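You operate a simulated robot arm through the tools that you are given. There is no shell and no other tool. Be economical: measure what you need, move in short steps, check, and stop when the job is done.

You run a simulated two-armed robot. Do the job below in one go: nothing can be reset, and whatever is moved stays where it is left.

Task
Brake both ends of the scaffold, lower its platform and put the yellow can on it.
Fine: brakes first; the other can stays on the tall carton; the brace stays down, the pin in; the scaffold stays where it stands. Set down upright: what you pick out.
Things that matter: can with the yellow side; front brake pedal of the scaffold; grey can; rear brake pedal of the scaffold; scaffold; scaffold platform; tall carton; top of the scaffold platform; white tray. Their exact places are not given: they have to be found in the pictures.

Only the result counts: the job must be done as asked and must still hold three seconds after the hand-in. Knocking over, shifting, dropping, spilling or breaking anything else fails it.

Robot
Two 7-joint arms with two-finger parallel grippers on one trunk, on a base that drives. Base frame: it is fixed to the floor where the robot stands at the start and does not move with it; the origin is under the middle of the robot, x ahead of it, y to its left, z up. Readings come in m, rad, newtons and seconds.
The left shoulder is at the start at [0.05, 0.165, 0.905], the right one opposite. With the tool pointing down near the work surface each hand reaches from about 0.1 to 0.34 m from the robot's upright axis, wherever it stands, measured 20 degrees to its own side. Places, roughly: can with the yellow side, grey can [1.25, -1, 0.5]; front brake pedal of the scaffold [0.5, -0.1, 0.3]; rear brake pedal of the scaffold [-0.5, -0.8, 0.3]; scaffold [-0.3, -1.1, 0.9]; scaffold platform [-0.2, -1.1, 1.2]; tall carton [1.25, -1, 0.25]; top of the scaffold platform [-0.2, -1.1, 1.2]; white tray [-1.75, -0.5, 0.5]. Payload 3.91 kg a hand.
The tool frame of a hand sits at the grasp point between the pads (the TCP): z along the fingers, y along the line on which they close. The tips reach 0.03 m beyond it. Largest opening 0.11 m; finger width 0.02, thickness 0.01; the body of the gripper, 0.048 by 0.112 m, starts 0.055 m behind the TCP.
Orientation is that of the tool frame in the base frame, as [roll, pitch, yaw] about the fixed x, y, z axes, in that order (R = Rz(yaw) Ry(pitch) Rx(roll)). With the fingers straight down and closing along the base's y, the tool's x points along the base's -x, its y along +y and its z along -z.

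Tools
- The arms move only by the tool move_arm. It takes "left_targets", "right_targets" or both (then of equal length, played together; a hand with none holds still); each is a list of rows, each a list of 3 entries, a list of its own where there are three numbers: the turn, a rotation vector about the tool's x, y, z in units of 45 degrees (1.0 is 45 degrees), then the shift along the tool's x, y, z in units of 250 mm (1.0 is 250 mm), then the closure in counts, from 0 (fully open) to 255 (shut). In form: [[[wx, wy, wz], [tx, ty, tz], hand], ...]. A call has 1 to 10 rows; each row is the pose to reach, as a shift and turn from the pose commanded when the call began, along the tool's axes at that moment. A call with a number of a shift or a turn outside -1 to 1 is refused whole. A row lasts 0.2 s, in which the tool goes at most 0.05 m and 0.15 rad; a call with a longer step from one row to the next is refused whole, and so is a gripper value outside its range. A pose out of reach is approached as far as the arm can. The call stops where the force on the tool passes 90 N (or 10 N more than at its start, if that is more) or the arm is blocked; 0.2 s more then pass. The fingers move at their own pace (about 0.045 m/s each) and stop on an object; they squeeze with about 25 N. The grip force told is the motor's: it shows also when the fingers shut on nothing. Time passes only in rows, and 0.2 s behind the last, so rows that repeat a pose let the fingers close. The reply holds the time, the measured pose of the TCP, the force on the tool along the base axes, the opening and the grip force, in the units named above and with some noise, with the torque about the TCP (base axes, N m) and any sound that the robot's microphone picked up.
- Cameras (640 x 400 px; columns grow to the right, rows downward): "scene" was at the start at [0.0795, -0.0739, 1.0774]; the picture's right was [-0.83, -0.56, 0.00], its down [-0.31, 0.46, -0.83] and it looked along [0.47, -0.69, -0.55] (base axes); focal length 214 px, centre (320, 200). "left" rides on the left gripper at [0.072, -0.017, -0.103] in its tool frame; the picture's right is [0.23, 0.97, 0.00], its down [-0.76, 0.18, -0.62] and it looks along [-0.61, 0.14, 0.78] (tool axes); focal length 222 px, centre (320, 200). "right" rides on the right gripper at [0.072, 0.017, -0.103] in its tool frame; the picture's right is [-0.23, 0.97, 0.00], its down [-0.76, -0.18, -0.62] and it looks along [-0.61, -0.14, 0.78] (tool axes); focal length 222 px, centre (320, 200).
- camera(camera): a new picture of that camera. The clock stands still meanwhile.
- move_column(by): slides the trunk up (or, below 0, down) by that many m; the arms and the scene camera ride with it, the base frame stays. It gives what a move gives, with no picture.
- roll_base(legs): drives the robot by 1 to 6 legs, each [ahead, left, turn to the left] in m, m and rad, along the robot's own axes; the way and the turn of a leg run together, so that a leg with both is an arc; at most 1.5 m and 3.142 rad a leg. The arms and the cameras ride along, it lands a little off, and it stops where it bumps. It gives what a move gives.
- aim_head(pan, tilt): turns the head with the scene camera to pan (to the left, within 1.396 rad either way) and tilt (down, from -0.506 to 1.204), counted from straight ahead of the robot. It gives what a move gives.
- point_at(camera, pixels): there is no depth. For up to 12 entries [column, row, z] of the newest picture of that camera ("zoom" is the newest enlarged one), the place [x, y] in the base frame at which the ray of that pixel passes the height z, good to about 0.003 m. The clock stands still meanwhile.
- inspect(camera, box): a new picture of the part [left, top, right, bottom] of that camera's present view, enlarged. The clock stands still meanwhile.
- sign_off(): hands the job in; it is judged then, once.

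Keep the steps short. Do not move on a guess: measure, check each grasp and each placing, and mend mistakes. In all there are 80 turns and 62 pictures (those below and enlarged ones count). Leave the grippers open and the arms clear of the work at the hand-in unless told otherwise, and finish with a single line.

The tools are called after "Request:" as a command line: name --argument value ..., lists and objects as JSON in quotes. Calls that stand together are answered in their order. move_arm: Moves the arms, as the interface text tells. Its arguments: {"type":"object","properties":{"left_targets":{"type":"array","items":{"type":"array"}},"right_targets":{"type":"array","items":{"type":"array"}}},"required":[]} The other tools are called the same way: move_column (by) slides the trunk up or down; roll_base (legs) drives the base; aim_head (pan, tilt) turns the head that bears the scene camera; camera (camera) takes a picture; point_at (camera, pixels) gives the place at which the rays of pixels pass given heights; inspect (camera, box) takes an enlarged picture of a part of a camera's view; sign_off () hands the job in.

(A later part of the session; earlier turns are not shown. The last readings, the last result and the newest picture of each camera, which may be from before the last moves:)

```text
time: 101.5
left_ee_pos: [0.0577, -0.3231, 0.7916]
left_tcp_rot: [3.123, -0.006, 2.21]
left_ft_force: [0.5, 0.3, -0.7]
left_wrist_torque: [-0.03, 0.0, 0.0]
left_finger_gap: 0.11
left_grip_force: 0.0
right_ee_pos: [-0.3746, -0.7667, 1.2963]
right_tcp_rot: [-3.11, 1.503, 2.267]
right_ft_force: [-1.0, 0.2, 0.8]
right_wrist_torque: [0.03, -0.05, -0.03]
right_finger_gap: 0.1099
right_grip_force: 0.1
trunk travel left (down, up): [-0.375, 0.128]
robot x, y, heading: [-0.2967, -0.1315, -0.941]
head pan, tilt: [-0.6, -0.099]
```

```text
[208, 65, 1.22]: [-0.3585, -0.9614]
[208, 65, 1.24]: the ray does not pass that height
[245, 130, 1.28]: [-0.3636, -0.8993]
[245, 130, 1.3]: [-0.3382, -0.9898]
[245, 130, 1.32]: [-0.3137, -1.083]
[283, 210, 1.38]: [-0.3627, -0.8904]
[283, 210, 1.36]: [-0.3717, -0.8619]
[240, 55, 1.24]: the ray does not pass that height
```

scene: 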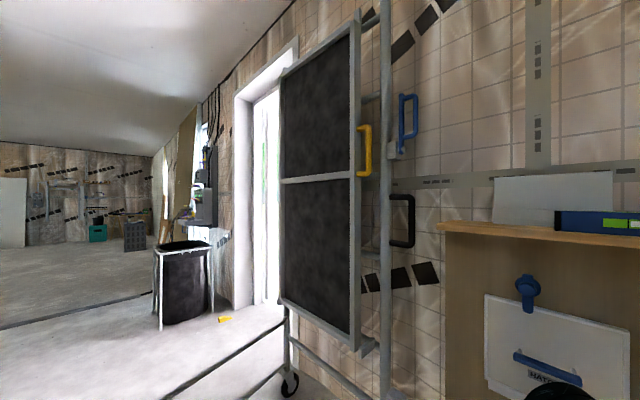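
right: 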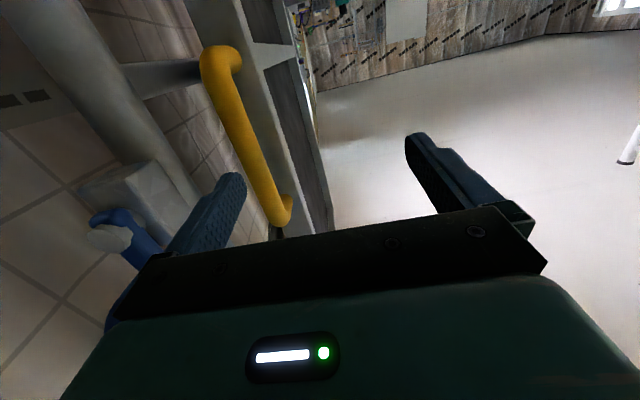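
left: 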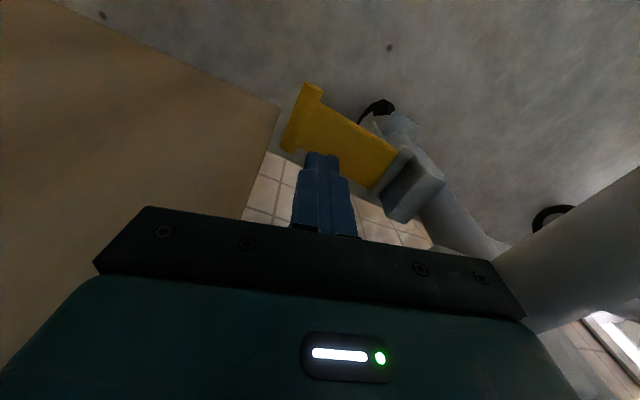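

Bar at (-0.372,-0.870). I shift 0.058 m towards it sideways, then 0.085 m forward, and check by the readings before closing.

Request:
move_arm --right_targets '[[[0, 0, 0], [0, -0.12, 0], 0], [[0, 0, 0], [0, -0.234, 0], 0], [[0, 0, 0], [0, -0.234, 0], 0], [[0, 0, 0], [0, -0.234, 0.1], 0], [[0, 0, 0], [0, -0.234, 0.2], 0], [[0, 0, 0], [0, -0.234, 0.3], 0], [[0, 0, 0], [0, -0.234, 0.35], 0]]'

Request:
camera --camera "right"

```text
time: 102.6
left_ee_pos: [0.053, -0.3195, 0.7943]
left_tcp_rot: [3.123, 0.003, 2.199]
left_ft_force: [0.2, -0.1, 0.9]
left_wrist_torque: [-0.02, -0.02, 0.02]
left_finger_gap: 0.1101
left_grip_force: 0.1
right_ee_pos: [-0.412, -0.8138, 1.2981]
right_tcp_rot: [3.133, 1.492, 2.205]
right_ft_force: [-27.7, 60.4, -14.0]
right_wrist_torque: [0.13, -1.12, -4.12]
right_finger_gap: 0.1032
right_grip_force: 0.1
trunk travel left (down, up): [-0.375, 0.128]
robot x, y, heading: [-0.3003, -0.1295, -0.949]
head pan, tilt: [-0.6, -0.099]
stopped in row 5 (right hand): the force on the tool passed its limit (the readings are from after the stop); the commanded pose is now the measured one
```

```text
11 pictures are left
```

right: 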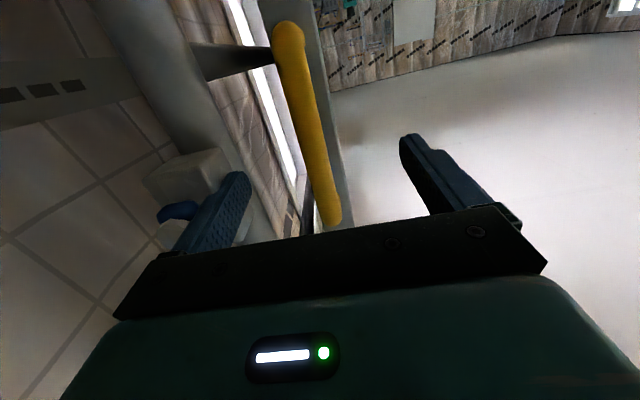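

The left finger met the latch block beside the pole. The bar is centred between the fingers, so I back off a little, narrow the opening to about 0.055 m and go in again.

Request:
move_arm --right_targets '[[[0, 0, 0], [0, 0, -0.08], 125], [[0, 0, 0], [0, 0, -0.1], 125], [[0, 0, 0], [0, 0, -0.1], 125], [[0, 0, 0], [0, 0, -0.1], 125], [[0, 0, 0], [0, 0, 0], 125], [[0, 0, 0], [0, 0, 0.08], 125], [[0, 0, 0], [0, 0, 0.16], 125], [[0, 0, 0], [0, 0, 0.24], 125]]'

```text
time: 104.4
left_ee_pos: [0.0552, -0.3243, 0.793]
left_tcp_rot: [3.122, -0.007, 2.203]
left_ft_force: [0.1, -0.5, 0.2]
left_wrist_torque: [0.04, -0.03, -0.03]
left_finger_gap: 0.11
left_grip_force: 0.1
right_ee_pos: [-0.3678, -0.8732, 1.2869]
right_tcp_rot: [3.12, 1.483, 2.202]
right_ft_force: [0.4, -0.1, -0.1]
right_wrist_torque: [-0.01, -0.02, 0.01]
right_finger_gap: 0.056
right_grip_force: 0.1
trunk travel left (down, up): [-0.375, 0.128]
robot x, y, heading: [-0.2976, -0.1323, -0.946]
head pan, tilt: [-0.6, -0.099]
```

No contact; the TCP is at the bar's place. Close the fingers on it.

Request:
move_arm --right_targets '[[[0, 0, 0], [0, 0, 0], 255], [[0, 0, 0], [0, 0, 0], 255], [[0, 0, 0], [0, 0, 0], 255], [[0, 0, 0], [0, 0, 0], 255]]'

```text
time: 105.4
left_ee_pos: [0.0539, -0.324, 0.7927]
left_tcp_rot: [3.12, -0.008, 2.205]
left_ft_force: [0.3, -0.5, -0.6]
left_wrist_torque: [0.0, 0.02, 0.02]
left_finger_gap: 0.11
left_grip_force: 0.0
right_ee_pos: [-0.37, -0.8734, 1.2855]
right_tcp_rot: [3.122, 1.486, 2.201]
right_ft_force: [-7.0, -11.7, 5.2]
right_wrist_torque: [-0.31, 0.65, -0.27]
right_finger_gap: 0.0219
right_grip_force: 45.5
trunk travel left (down, up): [-0.375, 0.128]
robot x, y, heading: [-0.2992, -0.1349, -0.95]
head pan, tilt: [-0.6, -0.099]
```

Gripped: gap 0.022 m. Now a gentle test pull towards the front (tool +y), to learn whether the latch holds.

Request:
move_arm --right_targets '[[[0, 0, 0], [0, 0.03, 0], 255], [[0, 0, 0], [0, 0.06, 0], 255], [[0, 0, 0], [0, 0.09, 0], 255], [[0, 0, 0], [0, 0.12, 0], 255]]'

```text
time: 106.4
left_ee_pos: [0.055, -0.3235, 0.7928]
left_tcp_rot: [3.12, -0.006, 2.204]
left_ft_force: [0.0, 0.4, 0.0]
left_wrist_torque: [0.0, -0.03, 0.02]
left_finger_gap: 0.1102
left_grip_force: 0.0
right_ee_pos: [-0.3457, -0.8555, 1.2858]
right_tcp_rot: [3.108, 1.484, 2.189]
right_ft_force: [-7.0, -9.0, 3.3]
right_wrist_torque: [-1.1, 0.82, 0.01]
right_finger_gap: 0.0227
right_grip_force: 45.5
trunk travel left (down, up): [-0.375, 0.128]
robot x, y, heading: [-0.3014, -0.1322, -0.952]
head pan, tilt: [-0.6, -0.099]
```

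It moved 0.03 m with only about 11 N, so nothing holds it. I follow its arc (radius about 0.72 m, rolling the hand with it) for the next 12 degrees.

Request:
move_arm --right_targets '[[[0, 0, -0.045], [0.006, 0.101, 0], 255], [[0, 0, -0.089], [0.015, 0.201, 0], 255], [[0, 0, -0.134], [0.029, 0.301, 0], 255], [[0, 0, -0.178], [0.045, 0.4, 0], 255], [[0, 0, -0.223], [0.065, 0.499, 0], 255], [[0, 0, -0.265], [0.087, 0.592, 0], 255]]'

```text
time: 107.8
left_ee_pos: [0.0564, -0.3254, 0.7899]
left_tcp_rot: [3.123, -0.01, 2.203]
left_ft_force: [0.3, 0.3, -0.8]
left_wrist_torque: [-0.01, -0.01, 0.0]
left_finger_gap: 0.11
left_grip_force: 0.0
right_ee_pos: [-0.2234, -0.7653, 1.2611]
right_tcp_rot: [-2.005, 1.346, -2.913]
right_ft_force: [11.1, -17.9, -2.5]
right_wrist_torque: [-0.48, 1.06, -0.13]
right_finger_gap: 0.0228
right_grip_force: 45.4
trunk travel left (down, up): [-0.375, 0.128]
robot x, y, heading: [-0.2999, -0.1357, -0.944]
head pan, tilt: [-0.6, -0.099]
```

It follows well with little force (radius ≈0.70). Next 20 degrees along the same local arc.

Request:
move_arm --right_targets '[[[0, 0, -0.046], [0.002, 0.101, 0.005], 255], [[0, 0, -0.092], [0.007, 0.201, 0.01], 255], [[0, 0, -0.138], [0.016, 0.302, 0.015], 255], [[0, 0, -0.183], [0.029, 0.402, 0.02], 255], [[0, 0, -0.229], [0.045, 0.501, 0.02], 255], [[0, 0, -0.275], [0.065, 0.6, 0.02], 255], [[0, 0, -0.321], [0.088, 0.698, 0.02], 255], [[0, 0, -0.367], [0.115, 0.795, 0.02], 255], [[0, 0, -0.413], [0.146, 0.891, 0.02], 255], [[0, 0, -0.459], [0.18, 0.986, 0.02], 255]]'

```text
time: 110.0
left_ee_pos: [0.0555, -0.3263, 0.791]
left_tcp_rot: [3.121, -0.014, 2.205]
left_ft_force: [0.2, 0.2, -0.4]
left_wrist_torque: [0.01, 0.0, 0.04]
left_finger_gap: 0.1099
left_grip_force: 0.1
right_ee_pos: [-0.0447, -0.6279, 1.1612]
right_tcp_rot: [-1.768, 0.995, -2.666]
right_ft_force: [1.1, -33.0, -28.4]
right_wrist_torque: [-0.5, 0.87, -0.12]
right_finger_gap: 0.0228
right_grip_force: 45.5
trunk travel left (down, up): [-0.375, 0.128]
robot x, y, heading: [-0.2981, -0.132, -0.95]
head pan, tilt: [-0.6, -0.099]
```

Still following (33 N of side pull, hand slightly outside the arc). I continue 19 degrees with a small correction inward.

Request:
move_arm --right_targets '[[[0, 0, -0.043], [0.012, 0.099, 0.01], 255], [[0, 0, -0.087], [0.027, 0.198, 0.02], 255], [[0, 0, -0.13], [0.045, 0.297, 0.03], 255], [[0, 0, -0.173], [0.057, 0.396, 0.03], 255], [[0, 0, -0.217], [0.072, 0.494, 0.03], 255], [[0, 0, -0.26], [0.091, 0.592, 0.03], 255], [[0, 0, -0.303], [0.112, 0.688, 0.03], 255], [[0, 0, -0.346], [0.138, 0.784, 0.03], 255], [[0, 0, -0.39], [0.166, 0.88, 0.03], 255], [[0, 0, -0.433], [0.197, 0.974, 0.03], 255]]'

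```text
time: 112.2
left_ee_pos: [0.0574, -0.3265, 0.7911]
left_tcp_rot: [3.121, -0.012, 2.203]
left_ft_force: [0.0, -0.5, -0.1]
left_wrist_torque: [0.01, -0.04, -0.01]
left_finger_gap: 0.1099
left_grip_force: 0.0
right_ee_pos: [0.0917, -0.5158, 0.9924]
right_tcp_rot: [-1.691, 0.658, -2.578]
right_ft_force: [0.1, -37.6, -16.7]
right_wrist_torque: [-0.42, 0.96, -0.33]
right_finger_gap: 0.0234
right_grip_force: 45.2
trunk travel left (down, up): [-0.375, 0.128]
robot x, y, heading: [-0.3005, -0.1345, -0.944]
head pan, tilt: [-0.6, -0.099]
```

Following well (φ≈53°). I continue 19 degrees, correcting 15 mm towards the scaffold.

Request:
move_arm --right_targets '[[[0, 0, -0.043], [0.012, 0.099, 0.02], 255], [[0, 0, -0.087], [0.027, 0.198, 0.04], 255], [[0, 0, -0.13], [0.04, 0.297, 0.06], 255], [[0, 0, -0.173], [0.052, 0.396, 0.07], 255], [[0, 0, -0.217], [0.067, 0.494, 0.08], 255], [[0, 0, -0.26], [0.086, 0.592, 0.09], 255], [[0, 0, -0.303], [0.107, 0.688, 0.1], 255], [[0, 0, -0.346], [0.133, 0.784, 0.1], 255], [[0, 0, -0.39], [0.161, 0.88, 0.1], 255], [[0, 0, -0.433], [0.192, 0.974, 0.1], 255]]'

```text
time: 113.6
left_ee_pos: [0.0755, -0.3108, 0.7856]
left_tcp_rot: [3.079, -0.026, 2.246]
left_ft_force: [7.6, 11.3, 3.1]
left_wrist_torque: [-1.57, 1.07, -0.13]
left_finger_gap: 0.1101
left_grip_force: 0.1
right_ee_pos: [0.1289, -0.5025, 0.9057]
right_tcp_rot: [-1.647, 0.464, -2.518]
right_ft_force: [12.0, 5.4, -0.6]
right_wrist_torque: [-0.45, 0.67, 0.72]
right_finger_gap: 0.0219
right_grip_force: 45.4
right hand out of reach, approached as far as the arm can: row 4, 5, 6
trunk travel left (down, up): [-0.375, 0.128]
robot x, y, heading: [-0.2986, -0.1285, -0.944]
head pan, tilt: [-0.6, -0.099]
stopped in row 6 (left hand): the force on the tool passed its limit (the readings are from after the stop); the commanded pose is now the measured one
```

The right arm touched the idle left hand, and it's near its reach limit. I move the left hand away to the left first.

Request:
move_arm --left_targets '[[[0, 0, 0], [0.05, 0.1, -0.05], 0], [[0, 0, 0], [0.1, 0.26, -0.05], 0], [[0, 0, 0], [0.15, 0.42, -0.05], 0], [[0, 0, 0], [0.2, 0.58, -0.05], 0], [[0, 0, 0], [0.25, 0.74, -0.05], 0], [[0, 0, 0], [0.3, 0.88, -0.05], 0], [[0, 0, 0], [0.35, 1.0, -0.05], 0]]'

Request:
move_arm --right_targets '[[[0, 0, 0], [0, 0, 0], 150], [[0, 0, 0], [0, 0, 0], 150], [[0, 0, 0], [0, 0, 0], 150], [[0, 0, 0], [0, 0, 0], 150]]'

Request:
camera --camera "right"

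```text
time: 115.2
left_ee_pos: [0.2141, -0.0888, 0.8141]
left_tcp_rot: [3.082, -0.025, 2.243]
left_ft_force: [-0.6, -0.7, -0.1]
left_wrist_torque: [-0.02, 0.0, -0.05]
left_finger_gap: 0.1097
left_grip_force: 0.0
right_ee_pos: [0.129, -0.5033, 0.9066]
right_tcp_rot: [-1.646, 0.467, -2.523]
right_ft_force: [18.5, 7.0, -1.3]
right_wrist_torque: [-0.62, 0.6, 0.33]
right_finger_gap: 0.0216
right_grip_force: 44.8
trunk travel left (down, up): [-0.375, 0.128]
robot x, y, heading: [-0.2994, -0.1307, -0.944]
head pan, tilt: [-0.6, -0.099]
```

```text
time: 116.2
left_ee_pos: [0.2126, -0.09, 0.8161]
left_tcp_rot: [3.079, -0.025, 2.243]
left_ft_force: [0.1, -1.0, 0.1]
left_wrist_torque: [0.01, -0.03, -0.01]
left_finger_gap: 0.1099
left_grip_force: 0.2
right_ee_pos: [0.1282, -0.5049, 0.9072]
right_tcp_rot: [-1.646, 0.471, -2.525]
right_ft_force: [-0.4, 0.5, 0.0]
right_wrist_torque: [-0.05, -0.03, -0.02]
right_finger_gap: 0.0453
right_grip_force: 0.1
trunk travel left (down, up): [-0.375, 0.128]
robot x, y, heading: [-0.2985, -0.1332, -0.945]
head pan, tilt: [-0.6, -0.099]
```

```text
10 pictures are left
```

right: 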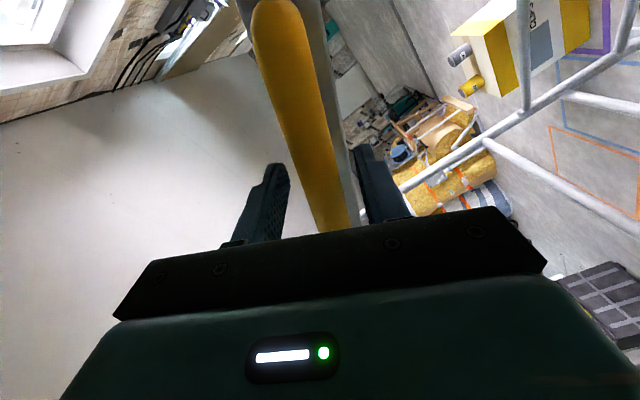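

The platform stays by itself when released (0 N). I withdraw the right hand backwards and to the right, and lift the left hand above the platform for pushing down.

Request:
move_arm --right_targets '[[[0, 0, 0], [0, 0, -0.12], 120], [[0, 0, 0], [0, 0, -0.3], 60], [[0, 0, 0], [0, 0, -0.48], 0], [[0, 0, 0], [0.05, 0, -0.66], 0], [[0, 0, 0], [0.2, 0, -0.76], 0], [[0, 0, 0], [0.38, 0, -0.8], 0], [[0, 0, 0], [0.56, 0, -0.8], 0], [[0, 0, 0], [0.74, 0, -0.8], 0]]' --left_targets '[[[0, 0, 0], [0, 0, -0.12], 255], [[0, 0, 0], [0, 0, -0.24], 255], [[0, 0, 0], [0, 0, -0.36], 255], [[0, 0, 0], [0, 0, -0.48], 255], [[0, 0, 0], [0, 0, -0.6], 255], [[0, 0, 0], [0, 0, -0.72], 255], [[0, 0, 0], [0, 0, -0.84], 255], [[0, 0, 0], [0, 0, -0.9], 255]]'

Request:
aim_head --pan 0.1 --tilt 0.45

Request:
camera --camera "scene"

```text
time: 118.0
left_ee_pos: [0.2069, -0.1019, 1.0412]
left_tcp_rot: [3.08, -0.027, 2.246]
left_ft_force: [-0.2, -0.2, 0.3]
left_wrist_torque: [0.02, -0.02, -0.02]
left_finger_gap: 0.0
left_grip_force: 24.8
right_ee_pos: [-0.0502, -0.4414, 0.8655]
right_tcp_rot: [-1.65, 0.471, -2.53]
right_ft_force: [0.5, -0.4, 0.2]
right_wrist_torque: [-0.01, -0.01, -0.02]
right_finger_gap: 0.1102
right_grip_force: 0.1
right hand out of reach, approached as far as the arm can: row 3, 4, 5, 6, 7, 8
trunk travel left (down, up): [-0.375, 0.128]
robot x, y, heading: [-0.2958, -0.1344, -0.946]
head pan, tilt: [-0.6, -0.099]
```

```text
time: 119.1
left_ee_pos: [0.2082, -0.1028, 1.0404]
left_tcp_rot: [3.081, -0.025, 2.245]
left_ft_force: [-0.9, 0.0, 0.4]
left_wrist_torque: [0.01, -0.02, -0.02]
left_finger_gap: 0.0001
left_grip_force: 24.9
right_ee_pos: [-0.0489, -0.4419, 0.8658]
right_tcp_rot: [-1.651, 0.47, -2.53]
right_ft_force: [0.4, -0.3, -0.2]
right_wrist_torque: [-0.01, -0.01, -0.03]
right_finger_gap: 0.1101
right_grip_force: 0.1
trunk travel left (down, up): [-0.375, 0.128]
robot x, y, heading: [-0.297, -0.1314, -0.946]
head pan, tilt: [0.099, 0.45]
```

```text
9 pictures are left
```

scene: 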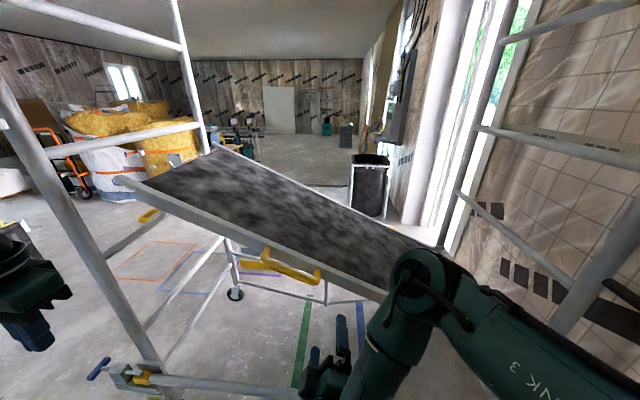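

Now clearly seen: the platform slopes down to the right, free end near the front frame; the right arm is in front of it. I move the right hand right and up, clear of the platform's path.

Request:
move_arm --right_targets '[[[0, 0, 0.15], [0.1, -0.12, 0], 0], [[0, 0, 0.3], [0.2, -0.25, 0], 0], [[0, 0, 0.45], [0.3, -0.38, 0], 0], [[0, 0, 0.6], [0.4, -0.5, 0], 0], [[0, 0, 0.75], [0.5, -0.63, 0], 0], [[0, 0, 0.9], [0.6, -0.77, 0], 0], [[0, 0, 1.0], [0.69, -0.93, 0], 0], [[0, 0, 1.0], [0.69, -0.93, 0], 0]]'

Request:
roll_base --legs '[[0.08, 0.2, 0]]'

```text
time: 120.9
left_ee_pos: [0.2069, -0.1022, 1.04]
left_tcp_rot: [3.081, -0.027, 2.244]
left_ft_force: [0.6, -0.3, -0.7]
left_wrist_torque: [0.02, 0.0, 0.01]
left_finger_gap: 0.0002
left_grip_force: 24.6
right_ee_pos: [-0.1527, -0.5294, 1.036]
right_tcp_rot: [-1.789, 1.251, -2.7]
right_ft_force: [0.3, -0.9, -0.5]
right_wrist_torque: [0.0, -0.02, 0.03]
right_finger_gap: 0.1099
right_grip_force: 0.1
right hand out of reach, approached as far as the arm can: row 1, 2, 3, 4, 5, 6, 7, 8
trunk travel left (down, up): [-0.375, 0.128]
robot x, y, heading: [-0.2981, -0.1322, -0.943]
head pan, tilt: [0.099, 0.45]
```

```text
time: 122.5
left_ee_pos: [0.4142, -0.051, 1.0394]
left_tcp_rot: [3.079, -0.026, 2.245]
left_ft_force: [0.6, -0.4, -1.0]
left_wrist_torque: [0.0, 0.02, 0.03]
left_finger_gap: 0.0
left_grip_force: 24.6
right_ee_pos: [0.0551, -0.4787, 1.0369]
right_tcp_rot: [-1.785, 1.248, -2.698]
right_ft_force: [0.2, 0.0, 0.5]
right_wrist_torque: [0.0, 0.0, -0.02]
right_finger_gap: 0.1101
right_grip_force: 0.0
trunk travel left (down, up): [-0.375, 0.128]
robot x, y, heading: [-0.0912, -0.0793, -0.941]
head pan, tilt: [0.099, 0.45]
```

Right hand is now above the platform, out of its path. I bring the shut left hand over the near rail, raised to 1.10.

Request:
move_arm --left_targets '[[[0, 0, 0], [0, -0.12, -0.12], 255], [[0, 0, 0], [-0.05, -0.26, -0.24], 255], [[0, 0, 0], [-0.15, -0.4, -0.26], 255], [[0, 0, 0], [-0.28, -0.53, -0.26], 255], [[0, 0, 0], [-0.41, -0.65, -0.26], 255], [[0, 0, 0], [-0.54, -0.77, -0.26], 255], [[0, 0, 0], [-0.68, -0.88, -0.26], 255], [[0, 0, 0], [-0.82, -0.96, -0.26], 255], [[0, 0, 0], [-0.98, -1.0, -0.26], 255]]'

Request:
camera --camera "scene"

```text
time: 124.5
left_ee_pos: [0.3609, -0.3809, 1.0818]
left_tcp_rot: [3.08, -0.051, 2.237]
left_ft_force: [-36.7, 41.3, -10.3]
left_wrist_torque: [1.4, 1.06, 0.14]
left_finger_gap: 0.0
left_grip_force: 24.7
left hand out of reach, approached as far as the arm can: row 9
right_ee_pos: [0.051, -0.4732, 1.038]
right_tcp_rot: [-1.769, 1.251, -2.681]
right_ft_force: [-0.3, 0.3, 0.1]
right_wrist_torque: [0.02, 0.0, -0.01]
right_finger_gap: 0.11
right_grip_force: 0.0
trunk travel left (down, up): [-0.375, 0.128]
robot x, y, heading: [-0.0909, -0.0845, -0.946]
head pan, tilt: [0.099, 0.45]
```

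```text
8 pictures are left
```

scene: 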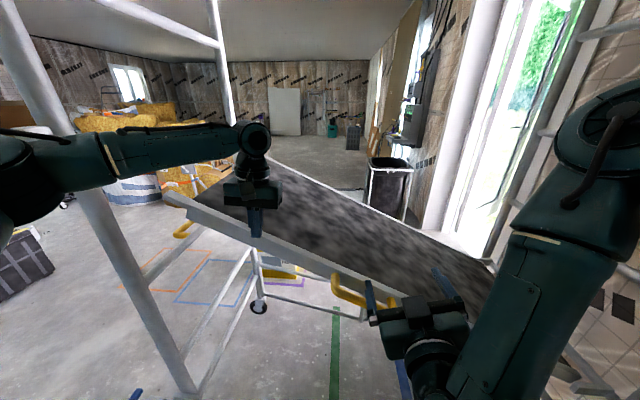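

The tips push against the rail's side; the rail top is higher. I back off, raise by 0.08 m, and drive 0.07 m closer so the fingers come over the deck.

Request:
move_arm --left_targets '[[[0, 0, 0], [0.08, 0, -0.06], 255], [[0, 0, 0], [0.08, 0, -0.2], 255], [[0, 0, 0], [0.08, 0, -0.36], 255], [[0, 0, 0], [0.08, 0, -0.4], 255]]'

Request:
roll_base --legs '[[0.075, 0, 0]]'

Request:
move_arm --left_targets '[[[0, 0, 0], [-0.1, 0, 0], 255], [[0, 0, 0], [-0.1, 0, 0.1], 255], [[0, 0, 0], [-0.1, 0, 0.2], 255], [[0, 0, 0], [-0.1, 0, 0.3], 255], [[0, 0, 0], [-0.1, 0, 0.4], 255], [[0, 0, 0], [-0.1, 0, 0.5], 255]]'

```text
time: 125.5
left_ee_pos: [0.3583, -0.3704, 1.171]
left_tcp_rot: [3.08, -0.026, 2.244]
left_ft_force: [0.1, 0.1, -0.4]
left_wrist_torque: [-0.02, -0.01, 0.0]
left_finger_gap: 0.0
left_grip_force: 25.2
left hand out of reach, approached as far as the arm can: row 3, 4
right_ee_pos: [0.0544, -0.4768, 1.0357]
right_tcp_rot: [-1.787, 1.249, -2.698]
right_ft_force: [0.3, -0.3, 0.4]
right_wrist_torque: [-0.01, 0.0, 0.0]
right_finger_gap: 0.1097
right_grip_force: 0.0
trunk travel left (down, up): [-0.375, 0.128]
robot x, y, heading: [-0.0937, -0.0811, -0.947]
head pan, tilt: [0.099, 0.45]
```

```text
time: 126.6
left_ee_pos: [0.4008, -0.4302, 1.1717]
left_tcp_rot: [3.08, -0.026, 2.244]
left_ft_force: [0.0, 0.0, -0.1]
left_wrist_torque: [0.04, 0.01, 0.0]
left_finger_gap: 0.0
left_grip_force: 24.7
right_ee_pos: [0.0989, -0.5384, 1.0355]
right_tcp_rot: [-1.788, 1.248, -2.699]
right_ft_force: [0.2, -0.1, 0.7]
right_wrist_torque: [0.04, -0.03, 0.01]
right_finger_gap: 0.1102
right_grip_force: 0.0
trunk travel left (down, up): [-0.375, 0.128]
robot x, y, heading: [-0.0501, -0.1435, -0.949]
head pan, tilt: [0.099, 0.45]
```

```text
time: 128.0
left_ee_pos: [0.4201, -0.4431, 1.0467]
left_tcp_rot: [3.08, -0.026, 2.242]
left_ft_force: [-0.3, -0.6, -0.1]
left_wrist_torque: [0.02, -0.03, 0.02]
left_finger_gap: 0.0002
left_grip_force: 24.9
left hand out of reach, approached as far as the arm can: row 1, 2
right_ee_pos: [0.0977, -0.5376, 1.0371]
right_tcp_rot: [-1.784, 1.248, -2.698]
right_ft_force: [0.3, -0.7, -0.1]
right_wrist_torque: [-0.01, 0.02, 0.0]
right_finger_gap: 0.1102
right_grip_force: 0.1
trunk travel left (down, up): [-0.375, 0.128]
robot x, y, heading: [-0.0459, -0.141, -0.943]
head pan, tilt: [0.099, 0.45]
```

No contact yet at 1.047. Continue straight down in small steps until the deck is felt.

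Request:
move_arm --left_targets '[[[0, 0, 0], [0, 0, 0.08], 255], [[0, 0, 0], [0, 0, 0.16], 255], [[0, 0, 0], [0, 0, 0.24], 255], [[0, 0, 0], [0, 0, 0.32], 255], [[0, 0, 0], [0, 0, 0.4], 255], [[0, 0, 0], [0, 0, 0.48], 255], [[0, 0, 0], [0, 0, 0.56], 255], [[0, 0, 0], [0, 0, 0.64], 255]]'

Request:
camera --camera "scene"

```text
time: 129.8
left_ee_pos: [0.4266, -0.4065, 0.9071]
left_tcp_rot: [3.079, -0.026, 2.244]
left_ft_force: [0.7, -0.4, 0.1]
left_wrist_torque: [0.0, -0.02, -0.04]
left_finger_gap: 0.0
left_grip_force: 24.7
left hand out of reach, approached as far as the arm can: row 4, 5, 6, 7, 8
right_ee_pos: [0.0986, -0.5389, 1.036]
right_tcp_rot: [-1.787, 1.248, -2.698]
right_ft_force: [-0.1, 0.3, 0.3]
right_wrist_torque: [-0.02, -0.02, -0.01]
right_finger_gap: 0.1098
right_grip_force: 0.0
trunk travel left (down, up): [-0.375, 0.128]
robot x, y, heading: [-0.0545, -0.1449, -0.949]
head pan, tilt: [0.099, 0.45]
```

```text
7 pictures are left
```

scene: 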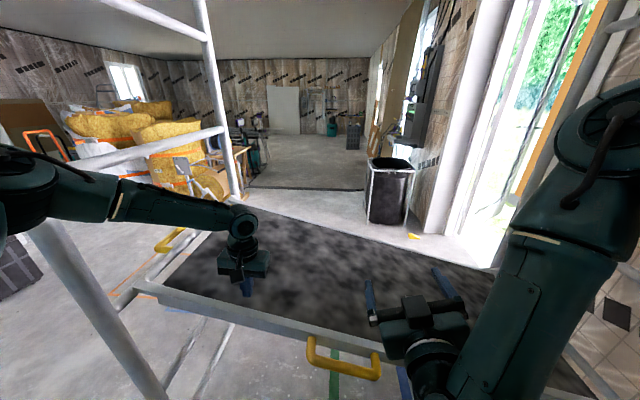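

The deck went down with the hand (about 18° left). I now push with the trunk, which lowers the hand straight.

Request:
move_column --by -0.25

Request:
camera --camera "scene"

```text
time: 132.4
left_ee_pos: [0.4282, -0.4081, 0.6578]
left_tcp_rot: [3.082, -0.025, 2.243]
left_ft_force: [-0.9, 1.1, -0.7]
left_wrist_torque: [-0.02, 0.04, 0.02]
left_finger_gap: 0.0001
left_grip_force: 24.9
right_ee_pos: [0.0987, -0.5379, 0.7859]
right_tcp_rot: [-1.785, 1.248, -2.698]
right_ft_force: [0.0, -0.5, -0.6]
right_wrist_torque: [0.0, 0.01, 0.02]
right_finger_gap: 0.1099
right_grip_force: 0.0
trunk travel left (down, up): [-0.125, 0.378]
robot x, y, heading: [-0.0472, -0.1461, -0.949]
head pan, tilt: [0.099, 0.45]
```

```text
6 pictures are left
```

scene: 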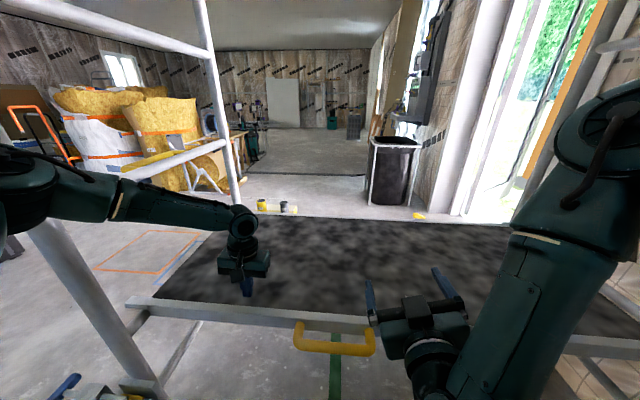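

The deck looks level now. I press a bit more to feel whether it rests on its stop.

Request:
move_column --by -0.06

```text
time: 132.9
left_ee_pos: [0.4264, -0.4088, 0.6509]
left_tcp_rot: [3.08, -0.011, 2.247]
left_ft_force: [-11.8, 20.5, 38.9]
left_wrist_torque: [0.36, 0.44, -0.16]
left_finger_gap: 0.0
left_grip_force: 25.2
right_ee_pos: [0.0972, -0.5362, 0.7641]
right_tcp_rot: [-1.771, 1.248, -2.679]
right_ft_force: [-0.3, 0.7, 1.0]
right_wrist_torque: [0.03, 0.0, 0.0]
right_finger_gap: 0.1099
right_grip_force: 0.0
trunk travel left (down, up): [-0.101, 0.402]
robot x, y, heading: [-0.0487, -0.1415, -0.942]
head pan, tilt: [0.099, 0.45]
stopped: the force on the tool passed its limit (the readings are from after the stop); the commanded pose is now the measured one
```

The deck is on its stop: top at z≈0.62. Now the can: it stands beyond the front frame. I lift with the trunk, back off, tidy both arms, drive around the front end and look; I also read rough can places from the last picture (yellow (263,209), grey (289,211)).

Request:
point_at --camera "scene" --pixels '[[263, 210, 0.5], [288, 213, 0.5], [140, 305, 0.6], [395, 335, 0.6], [330, 219, 0.62]]'

Request:
move_column --by 0.25

Request:
roll_base --legs '[[-0.45, 0, 0]]'

Request:
move_arm --right_targets '[[[0, 0, 0], [0, -0.15, 0], 0], [[0, 0, 0], [0, -0.3, 0], 0], [[0, 0, 0], [0, -0.45, 0], 0], [[0, 0, 0], [0, -0.6, 0], 0], [[0, 0, 0], [0, -0.7, 0], 0], [[0, 0, 0], [0, -0.7, 0], 0], [[0, 0, 0], [0, -0.7, 0], 0], [[0, 0, 0], [0, -0.7, 0], 0], [[0, 0, 0], [0, -0.7, 0], 0], [[0, 0, 0], [0, -0.7, 0], 0]]' --left_targets '[[[0, 0, 0], [0.1, -0.12, 0], 0], [[0, 0, 0], [0.2, -0.24, -0.05], 0], [[0, 0, 0], [0.3, -0.36, -0.1], 0], [[0, 0, 0], [0.4, -0.48, -0.15], 0], [[0, 0, 0], [0.45, -0.6, -0.2], 0], [[0, 0, 0], [0.5, -0.72, -0.2], 0], [[0, 0, 0], [0.5, -0.72, -0.2], 0], [[0, 0, 0], [0.5, -0.6, -0.2], 0], [[0, 0, 0], [0.5, -0.45, -0.2], 0], [[0, 0, 0], [0.5, -0.3, -0.2], 0]]'

Request:
roll_base --legs '[[0, 1.35, 0], [0, 0, -1.25], [0.43, 1.13, 0]]'

Request:
aim_head --pan 0.4 --tilt 0.6

Request:
camera --camera "scene"

```text
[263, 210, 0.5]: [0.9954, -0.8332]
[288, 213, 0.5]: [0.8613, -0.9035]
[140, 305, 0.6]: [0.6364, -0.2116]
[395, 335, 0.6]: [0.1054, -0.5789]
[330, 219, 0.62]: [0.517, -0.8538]
```

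```text
time: 135.5
left_ee_pos: [0.4292, -0.4087, 0.8938]
left_tcp_rot: [3.082, -0.015, 2.247]
left_ft_force: [-0.4, 0.1, 0.4]
left_wrist_torque: [-0.01, 0.01, 0.02]
left_finger_gap: 0.0
left_grip_force: 24.7
right_ee_pos: [0.0993, -0.537, 1.0127]
right_tcp_rot: [-1.785, 1.248, -2.696]
right_ft_force: [-0.2, 0.5, 0.1]
right_wrist_torque: [-0.01, -0.05, -0.03]
right_finger_gap: 0.1101
right_grip_force: 0.0
trunk travel left (down, up): [-0.351, 0.152]
robot x, y, heading: [-0.0493, -0.1422, -0.944]
head pan, tilt: [0.099, 0.45]
```

```text
time: 137.9
left_ee_pos: [0.231, -0.0864, 0.8935]
left_tcp_rot: [3.077, -0.016, 2.262]
left_ft_force: [0.1, 0.0, 0.3]
left_wrist_torque: [-0.02, 0.0, 0.04]
left_finger_gap: 0.0
left_grip_force: 25.4
right_ee_pos: [-0.1, -0.2202, 1.0122]
right_tcp_rot: [-1.787, 1.25, -2.684]
right_ft_force: [0.8, -0.4, -0.4]
right_wrist_torque: [0.04, 0.02, 0.0]
right_finger_gap: 0.1097
right_grip_force: 0.0
trunk travel left (down, up): [-0.351, 0.152]
robot x, y, heading: [-0.2533, 0.177, -0.935]
head pan, tilt: [0.099, 0.45]
stopped in leg 1: the robot was blocked; the commanded pose is now the measured one
```

```text
time: 140.1
left_ee_pos: [0.0917, -0.0401, 0.9404]
left_tcp_rot: [3.08, -0.013, 2.263]
left_ft_force: [-0.1, 0.3, -0.1]
left_wrist_torque: [0.04, 0.0, 0.0]
left_finger_gap: 0.1099
left_grip_force: 0.1
left hand out of reach, approached as far as the arm can: row 2, 3, 4, 5, 6, 7, 8, 9
right_ee_pos: [-0.0947, -0.2666, 1.0895]
right_tcp_rot: [-1.789, 1.248, -2.686]
right_ft_force: [0.7, 0.2, 0.1]
right_wrist_torque: [0.02, 0.01, 0.02]
right_finger_gap: 0.1098
right_grip_force: 0.0
right hand out of reach, approached as far as the arm can: row 1, 2, 3, 4, 5, 6, 7, 8, 9, 10
trunk travel left (down, up): [-0.351, 0.152]
robot x, y, heading: [-0.2507, 0.1756, -0.939]
head pan, tilt: [0.099, 0.45]
```

```text
time: 155.8
left_ee_pos: [1.4334, -0.4182, 0.9399]
left_tcp_rot: [3.078, -0.016, 1.015]
left_ft_force: [0.3, 0.9, -0.1]
left_wrist_torque: [0.01, 0.0, -0.01]
left_finger_gap: 0.1101
left_grip_force: 0.0
right_ee_pos: [1.1578, -0.3152, 1.0902]
right_tcp_rot: [-1.79, 1.249, 2.347]
right_ft_force: [0.9, -0.7, -0.1]
right_wrist_torque: [0.01, -0.02, -0.02]
right_finger_gap: 0.1101
right_grip_force: 0.1
trunk travel left (down, up): [-0.351, 0.152]
robot x, y, heading: [1.5274, -0.0259, -2.182]
head pan, tilt: [0.099, 0.45]
```

```text
time: 156.6
left_ee_pos: [1.4335, -0.4184, 0.9399]
left_tcp_rot: [3.076, -0.016, 1.015]
left_ft_force: [0.1, 0.3, 0.3]
left_wrist_torque: [0.0, -0.01, 0.0]
left_finger_gap: 0.1102
left_grip_force: 0.1
right_ee_pos: [1.1589, -0.3137, 1.0897]
right_tcp_rot: [-1.791, 1.247, 2.348]
right_ft_force: [-0.1, 0.8, -0.1]
right_wrist_torque: [0.0, 0.0, -0.02]
right_finger_gap: 0.1103
right_grip_force: 0.1
trunk travel left (down, up): [-0.351, 0.152]
robot x, y, heading: [1.5302, -0.0263, -2.178]
head pan, tilt: [0.4, 0.6]
```

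```text
5 pictures are left
```

scene: 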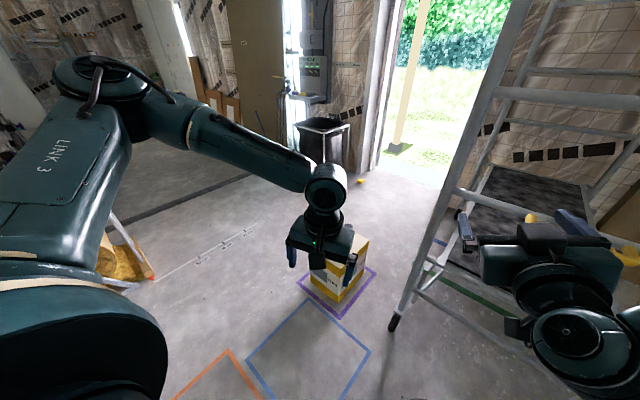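

I'm around the front; the carton is at (345,265), partly behind the left hand. The left camera should see the cans.

Request:
camera --camera "left"

Request:
point_at --camera "scene" --pixels '[[340, 302, 0], [368, 238, 0.5], [345, 262, 0.5], [312, 258, 0.5], [395, 328, 0]]'

```text
4 pictures are left
```

left: 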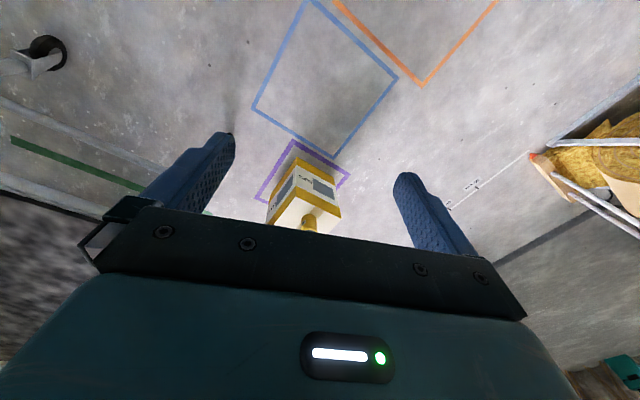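

```text
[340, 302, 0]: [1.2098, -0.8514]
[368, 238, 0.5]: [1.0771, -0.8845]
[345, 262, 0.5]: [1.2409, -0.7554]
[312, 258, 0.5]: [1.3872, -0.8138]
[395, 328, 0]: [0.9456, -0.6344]
```

The cans are hidden by the gripper from here. I turn to face -x (keeping the right arm away from the front frame), move to the carton's +x side, lower the trunk a little and look with the left camera.

Request:
roll_base --legs '[[0, 0, -0.96], [-0.28, 0.86, 0]]'

Request:
move_column --by -0.15

Request:
camera --camera "left"

```text
time: 163.8
left_ee_pos: [1.4401, -1.0316, 0.9404]
left_tcp_rot: [3.078, -0.016, 0.063]
left_ft_force: [0.1, 1.0, -0.7]
left_wrist_torque: [-0.01, 0.01, 0.0]
left_finger_gap: 0.1099
left_grip_force: 0.2
right_ee_pos: [1.3657, -0.7466, 1.0904]
right_tcp_rot: [-1.79, 1.249, 1.396]
right_ft_force: [0.3, 0.3, 0.8]
right_wrist_torque: [-0.03, 0.0, 0.0]
right_finger_gap: 0.1101
right_grip_force: 0.0
trunk travel left (down, up): [-0.351, 0.152]
robot x, y, heading: [1.8163, -0.878, -3.127]
head pan, tilt: [0.4, 0.6]
```

```text
time: 165.5
left_ee_pos: [1.4406, -1.031, 0.7915]
left_tcp_rot: [3.079, -0.017, 0.064]
left_ft_force: [0.6, 0.3, -0.3]
left_wrist_torque: [0.0, 0.01, -0.01]
left_finger_gap: 0.1103
left_grip_force: 0.0
right_ee_pos: [1.3666, -0.7462, 0.9391]
right_tcp_rot: [-1.79, 1.249, 1.397]
right_ft_force: [0.9, 0.0, -0.2]
right_wrist_torque: [0.0, -0.02, 0.04]
right_finger_gap: 0.1096
right_grip_force: 0.1
trunk travel left (down, up): [-0.201, 0.302]
robot x, y, heading: [1.8155, -0.8794, -3.133]
head pan, tilt: [0.4, 0.6]
```

```text
3 pictures are left
```

left: 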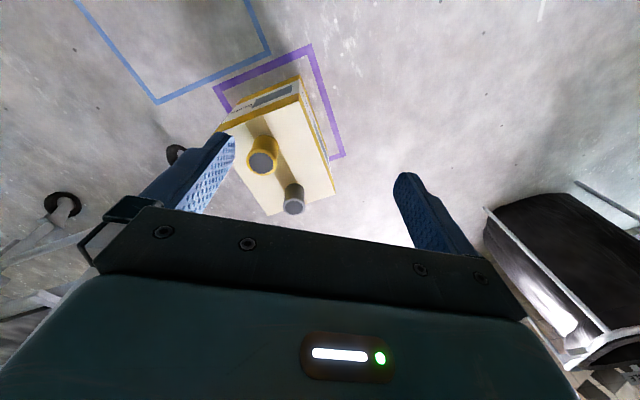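

Both cans are well seen: yellow with its top at (262,161), grey one at (293,200). I measure can and carton points at several heights.

Request:
point_at --camera "left" --pixels '[[298, 77, 0], [302, 96, 0.3], [302, 96, 0.4], [302, 96, 0.5], [262, 161, 0.5], [262, 161, 0.55], [262, 161, 0.6], [262, 141, 0.5], [262, 141, 0.4], [247, 158, 0.5], [278, 158, 0.5], [293, 207, 0.5]]'

```text
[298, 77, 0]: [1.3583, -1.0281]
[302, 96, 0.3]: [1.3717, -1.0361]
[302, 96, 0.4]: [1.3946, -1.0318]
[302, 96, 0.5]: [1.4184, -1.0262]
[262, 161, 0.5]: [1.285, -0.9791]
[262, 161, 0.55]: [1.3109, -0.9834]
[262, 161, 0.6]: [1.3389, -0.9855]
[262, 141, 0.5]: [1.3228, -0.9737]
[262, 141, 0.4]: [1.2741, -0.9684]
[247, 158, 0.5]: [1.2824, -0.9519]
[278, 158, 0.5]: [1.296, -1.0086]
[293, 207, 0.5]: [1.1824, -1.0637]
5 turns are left
```

Combining with the earlier views, the can's top is near z 0.42 (carton top ≈0.33), axis ≈(1.244,-0.973). I drive 0.08 m closer, set the left hand upright above it at z≈0.54, and look.

Request:
roll_base --legs '[[0.08, 0, 0]]'

Request:
move_arm --left_targets '[[[0.02, 0, 0], [-0.06, -0.046, 0.1], 0], [[0.05, 0, 0], [-0.13, -0.092, 0.24], 0], [[0.08, 0, 0], [-0.19, -0.138, 0.38], 0], [[0.08, 0, 0], [-0.26, -0.184, 0.52], 0], [[0.08, 0, 0], [-0.32, -0.23, 0.66], 0], [[0.08, 0, 0], [-0.39, -0.276, 0.8], 0], [[0.08, 0, 0], [-0.452, -0.322, 0.92], 0], [[0.08, 0, 0], [-0.452, -0.322, 1.0], 0]]'

Request:
camera --camera "left"

```text
time: 166.6
left_ee_pos: [1.3614, -1.0322, 0.7898]
left_tcp_rot: [3.079, -0.016, 0.063]
left_ft_force: [-0.1, 0.2, 0.2]
left_wrist_torque: [0.02, -0.03, 0.03]
left_finger_gap: 0.1102
left_grip_force: 0.0
right_ee_pos: [1.2867, -0.7487, 0.9396]
right_tcp_rot: [-1.791, 1.248, 1.395]
right_ft_force: [0.1, -0.3, 0.3]
right_wrist_torque: [0.01, 0.0, -0.01]
right_finger_gap: 0.1099
right_grip_force: 0.1
trunk travel left (down, up): [-0.201, 0.302]
robot x, y, heading: [1.7351, -0.8805, -3.132]
head pan, tilt: [0.4, 0.6]
```

```text
time: 168.4
left_ee_pos: [1.3233, -1.0859, 0.6792]
left_tcp_rot: [-3.141, -0.016, 0.063]
left_ft_force: [-0.7, -0.4, -0.6]
left_wrist_torque: [-0.01, 0.01, 0.01]
left_finger_gap: 0.1098
left_grip_force: 0.0
left hand out of reach, approached as far as the arm can: row 2, 3, 4, 5, 6, 7, 8
right_ee_pos: [1.2864, -0.748, 0.9402]
right_tcp_rot: [-1.79, 1.248, 1.396]
right_ft_force: [-0.9, 0.9, -0.5]
right_wrist_torque: [-0.01, -0.01, 0.0]
right_finger_gap: 0.11
right_grip_force: 0.1
trunk travel left (down, up): [-0.201, 0.302]
robot x, y, heading: [1.7353, -0.8854, -3.128]
head pan, tilt: [0.4, 0.6]
```

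```text
2 pictures are left
4 turns are left
```

left: 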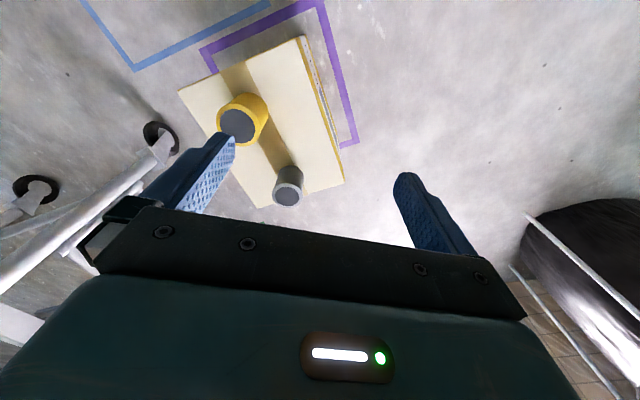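

The left arm is at a joint limit there. I re-place the base so that the can lies further to the left (where this arm moves freely), shift the hand there, lower the trunk and look.

Request:
roll_base --legs '[[0.143, -0.341, 0]]'

Request:
move_arm --left_targets '[[[0, 0, 0], [0.03, 0.12, -0.08], 0], [[0, 0, 0], [0.06, 0.25, -0.08], 0], [[0, 0, 0], [0.09, 0.38, -0.08], 0], [[0, 0, 0], [0.12, 0.51, -0.08], 0], [[0, 0, 0], [0.15, 0.64, -0.08], 0], [[0, 0, 0], [0.18, 0.76, -0.08], 0], [[0, 0, 0], [0.21, 0.86, -0.08], 0], [[0, 0, 0], [0.21, 0.86, -0.08], 0]]'

Request:
move_column --by -0.15

Request:
camera --camera "left"

```text
time: 170.8
left_ee_pos: [1.1774, -0.7452, 0.6791]
left_tcp_rot: [3.141, -0.015, 0.063]
left_ft_force: [1.1, 0.4, 0.5]
left_wrist_torque: [-0.04, 0.0, -0.01]
left_finger_gap: 0.11
left_grip_force: 0.1
right_ee_pos: [1.1399, -0.4056, 0.939]
right_tcp_rot: [-1.791, 1.249, 1.393]
right_ft_force: [-0.1, 0.0, -1.0]
right_wrist_torque: [0.04, 0.0, -0.02]
right_finger_gap: 0.11
right_grip_force: 0.1
trunk travel left (down, up): [-0.201, 0.302]
robot x, y, heading: [1.5901, -0.5395, -3.131]
head pan, tilt: [0.4, 0.6]
```

```text
time: 172.6
left_ee_pos: [1.2416, -0.9553, 0.7022]
left_tcp_rot: [-3.141, -0.016, 0.063]
left_ft_force: [-0.2, 0.6, 0.0]
left_wrist_torque: [-0.02, 0.02, -0.01]
left_finger_gap: 0.1102
left_grip_force: 0.0
right_ee_pos: [1.1399, -0.4066, 0.9392]
right_tcp_rot: [-1.788, 1.249, 1.395]
right_ft_force: [-0.6, 0.0, 0.8]
right_wrist_torque: [-0.01, 0.0, -0.04]
right_finger_gap: 0.1097
right_grip_force: 0.1
trunk travel left (down, up): [-0.201, 0.302]
robot x, y, heading: [1.5894, -0.5412, -3.136]
head pan, tilt: [0.4, 0.6]
```

```text
time: 174.3
left_ee_pos: [1.2426, -0.9541, 0.549]
left_tcp_rot: [-3.141, -0.017, 0.063]
left_ft_force: [-0.2, 1.1, -0.2]
left_wrist_torque: [0.01, 0.02, -0.01]
left_finger_gap: 0.1101
left_grip_force: 0.1
right_ee_pos: [1.1406, -0.406, 0.7895]
right_tcp_rot: [-1.789, 1.248, 1.394]
right_ft_force: [-0.3, 0.4, 1.1]
right_wrist_torque: [-0.05, -0.01, 0.01]
right_finger_gap: 0.1103
right_grip_force: 0.1
trunk travel left (down, up): [-0.051, 0.452]
robot x, y, heading: [1.5891, -0.5407, -3.132]
head pan, tilt: [0.4, 0.6]
```

```text
1 pictures are left
3 turns are left
```

left: 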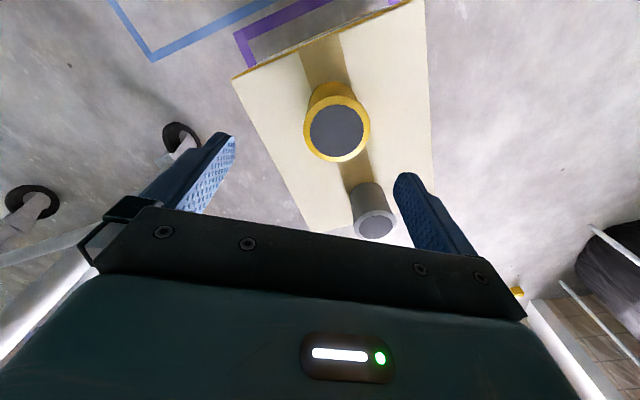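

The can's top is at (337,130): axis ≈(1.236,-0.976), top z≈0.415, carton top ≈0.335; the fingers pass free of the grey can. I lower, grasp, lift, fold the arm in, drive back round to the near side of the scaffold and hold the can over the deck.

Request:
move_column --by -0.05

Request:
move_arm --left_targets '[[[0, 0, 0], [-0.039, 0.086, 0.02], 0], [[0, 0, 0], [-0.039, 0.086, 0.12], 0], [[0, 0, 0], [-0.039, 0.086, 0.22], 0], [[0, 0, 0], [-0.039, 0.086, 0.32], 0], [[0, 0, 0], [-0.039, 0.086, 0.43], 0], [[0, 0, 0], [-0.039, 0.086, 0.43], 255], [[0, 0, 0], [-0.039, 0.086, 0.43], 255], [[0, 0, 0], [-0.039, 0.086, 0.43], 255], [[0, 0, 0], [-0.039, 0.086, 0.43], 255], [[0, 0, 0], [-0.039, 0.086, 0.43], 255]]'

Request:
move_column --by 0.35

Request:
move_arm --left_targets '[[[0, 0, 0], [0, 0, -0.12], 255], [[0, 0, 0], [0, 0, -0.24], 255], [[0, 0, 0], [0, 0, -0.36], 255], [[0, 0, 0], [0, 0, -0.48], 255], [[0, 0, 0], [0, 0, -0.6], 255], [[0, 0, 0], [0, -0.15, -0.72], 255], [[0, 0, 0], [0, -0.3, -0.84], 255], [[0, 0, 0], [0, -0.45, -0.96], 255], [[0, 0, 0], [0, -0.62, -0.96], 255], [[0, 0, 0], [0, -0.8, -0.96], 255]]'

Request:
roll_base --legs '[[0.054, -0.512, 0], [0, 0, 0.954], [-0.457, -1.146, 0], [0, 0, 1.234], [0.173, -0.989, 0], [0.225, -0.408, 0]]'

Request:
move_arm --left_targets '[[[0, 0, 0], [-0.12, 0, 0], 255], [[0, 0, 0], [-0.25, 0, 0], 255], [[0, 0, 0], [-0.38, 0, 0], 255], [[0, 0, 0], [-0.5, 0, 0], 255], [[0, 0, 0], [-0.62, 0, 0], 255]]'

Request:
aim_head --pan 0.1 --tilt 0.5

Request:
camera --camera "scene"

```text
time: 175.2
left_ee_pos: [1.2418, -0.9547, 0.5002]
left_tcp_rot: [3.141, -0.016, 0.064]
left_ft_force: [0.2, 0.2, 0.0]
left_wrist_torque: [0.0, 0.0, 0.01]
left_finger_gap: 0.1099
left_grip_force: 0.1
right_ee_pos: [1.1408, -0.407, 0.7398]
right_tcp_rot: [-1.79, 1.248, 1.396]
right_ft_force: [0.3, -0.7, -0.5]
right_wrist_torque: [-0.04, -0.03, -0.01]
right_finger_gap: 0.1097
right_grip_force: 0.2
trunk travel left (down, up): [-0.001, 0.502]
robot x, y, heading: [1.5884, -0.5381, -3.133]
head pan, tilt: [0.4, 0.6]
```

```text
time: 177.4
left_ee_pos: [1.2358, -0.9772, 0.3912]
left_tcp_rot: [3.14, -0.015, 0.062]
left_ft_force: [0.2, 0.1, 0.8]
left_wrist_torque: [-0.03, 0.05, -0.06]
left_finger_gap: 0.0693
left_grip_force: 25.2
right_ee_pos: [1.1413, -0.4062, 0.7393]
right_tcp_rot: [-1.791, 1.248, 1.395]
right_ft_force: [0.4, 0.8, 0.1]
right_wrist_torque: [0.02, -0.01, 0.01]
right_finger_gap: 0.1101
right_grip_force: 0.0
trunk travel left (down, up): [-0.001, 0.502]
robot x, y, heading: [1.5877, -0.5368, -3.132]
head pan, tilt: [0.4, 0.6]
```

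```text
time: 180.8
left_ee_pos: [1.2366, -0.9777, 0.7421]
left_tcp_rot: [-3.141, -0.016, 0.063]
left_ft_force: [0.0, 0.6, -2.1]
left_wrist_torque: [0.0, -0.01, 0.02]
left_finger_gap: 0.0694
left_grip_force: 24.9
right_ee_pos: [1.1397, -0.4057, 1.0901]
right_tcp_rot: [-1.792, 1.249, 1.394]
right_ft_force: [0.1, -0.1, -0.5]
right_wrist_torque: [0.01, -0.03, -0.02]
right_finger_gap: 0.1102
right_grip_force: 0.1
trunk travel left (down, up): [-0.351, 0.152]
robot x, y, heading: [1.5901, -0.5411, -3.128]
head pan, tilt: [0.4, 0.6]
```

```text
time: 183.0
left_ee_pos: [1.2206, -0.7762, 0.9825]
left_tcp_rot: [3.141, -0.015, 0.063]
left_ft_force: [0.1, -0.8, -2.3]
left_wrist_torque: [-0.02, -0.03, 0.0]
left_finger_gap: 0.0691
left_grip_force: 25.1
right_ee_pos: [1.1399, -0.4057, 1.0899]
right_tcp_rot: [-1.793, 1.249, 1.392]
right_ft_force: [-0.1, -0.5, -0.3]
right_wrist_torque: [0.01, -0.01, 0.02]
right_finger_gap: 0.1099
right_grip_force: 0.1
trunk travel left (down, up): [-0.351, 0.152]
robot x, y, heading: [1.5867, -0.5388, -3.128]
head pan, tilt: [0.4, 0.6]
```

```text
time: 204.6
left_ee_pos: [0.3618, -0.2968, 0.982]
left_tcp_rot: [3.14, -0.016, 2.236]
left_ft_force: [0.1, 0.8, -2.4]
left_wrist_torque: [0.03, 0.0, -0.02]
left_finger_gap: 0.0691
left_grip_force: 24.9
right_ee_pos: [0.0996, -0.5717, 1.0894]
right_tcp_rot: [-1.791, 1.25, -2.714]
right_ft_force: [0.1, -0.2, 0.0]
right_wrist_torque: [0.01, 0.04, -0.01]
right_finger_gap: 0.11
right_grip_force: 0.0
trunk travel left (down, up): [-0.351, 0.152]
robot x, y, heading: [-0.0435, -0.126, -0.961]
head pan, tilt: [0.4, 0.6]
```

```text
time: 205.8
left_ee_pos: [0.4579, -0.4177, 0.9788]
left_tcp_rot: [-3.14, -0.017, 2.235]
left_ft_force: [0.3, 0.7, -2.8]
left_wrist_torque: [0.03, -0.01, 0.0]
left_finger_gap: 0.0691
left_grip_force: 24.9
right_ee_pos: [0.1007, -0.5706, 1.0894]
right_tcp_rot: [-1.791, 1.247, -2.718]
right_ft_force: [0.4, 1.2, 0.4]
right_wrist_torque: [0.02, -0.02, 0.0]
right_finger_gap: 0.11
right_grip_force: 0.1
trunk travel left (down, up): [-0.351, 0.152]
robot x, y, heading: [-0.0416, -0.1273, -0.963]
head pan, tilt: [0.4, 0.6]
```

```text
time: 206.6
left_ee_pos: [0.4564, -0.4168, 0.979]
left_tcp_rot: [-3.14, -0.015, 2.234]
left_ft_force: [-0.1, -0.1, -2.2]
left_wrist_torque: [0.05, -0.02, -0.02]
left_finger_gap: 0.0693
left_grip_force: 24.9
right_ee_pos: [0.1003, -0.572, 1.0907]
right_tcp_rot: [-1.792, 1.248, -2.716]
right_ft_force: [-0.7, -0.5, 0.3]
right_wrist_torque: [0.02, -0.01, 0.0]
right_finger_gap: 0.11
right_grip_force: 0.0
trunk travel left (down, up): [-0.351, 0.152]
robot x, y, heading: [-0.0466, -0.1256, -0.959]
head pan, tilt: [0.099, 0.499]
```

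```text
0 pictures are left
2 turns are left
```

scene: 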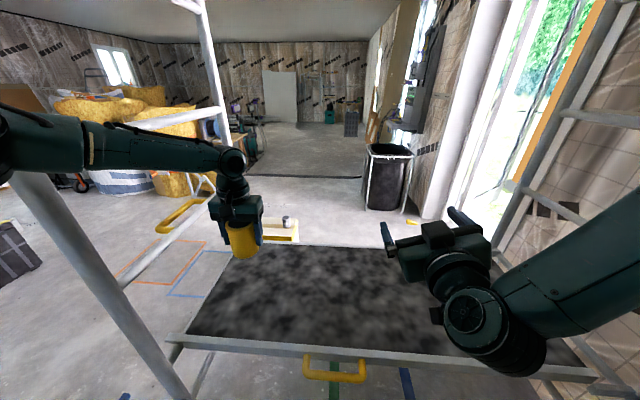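

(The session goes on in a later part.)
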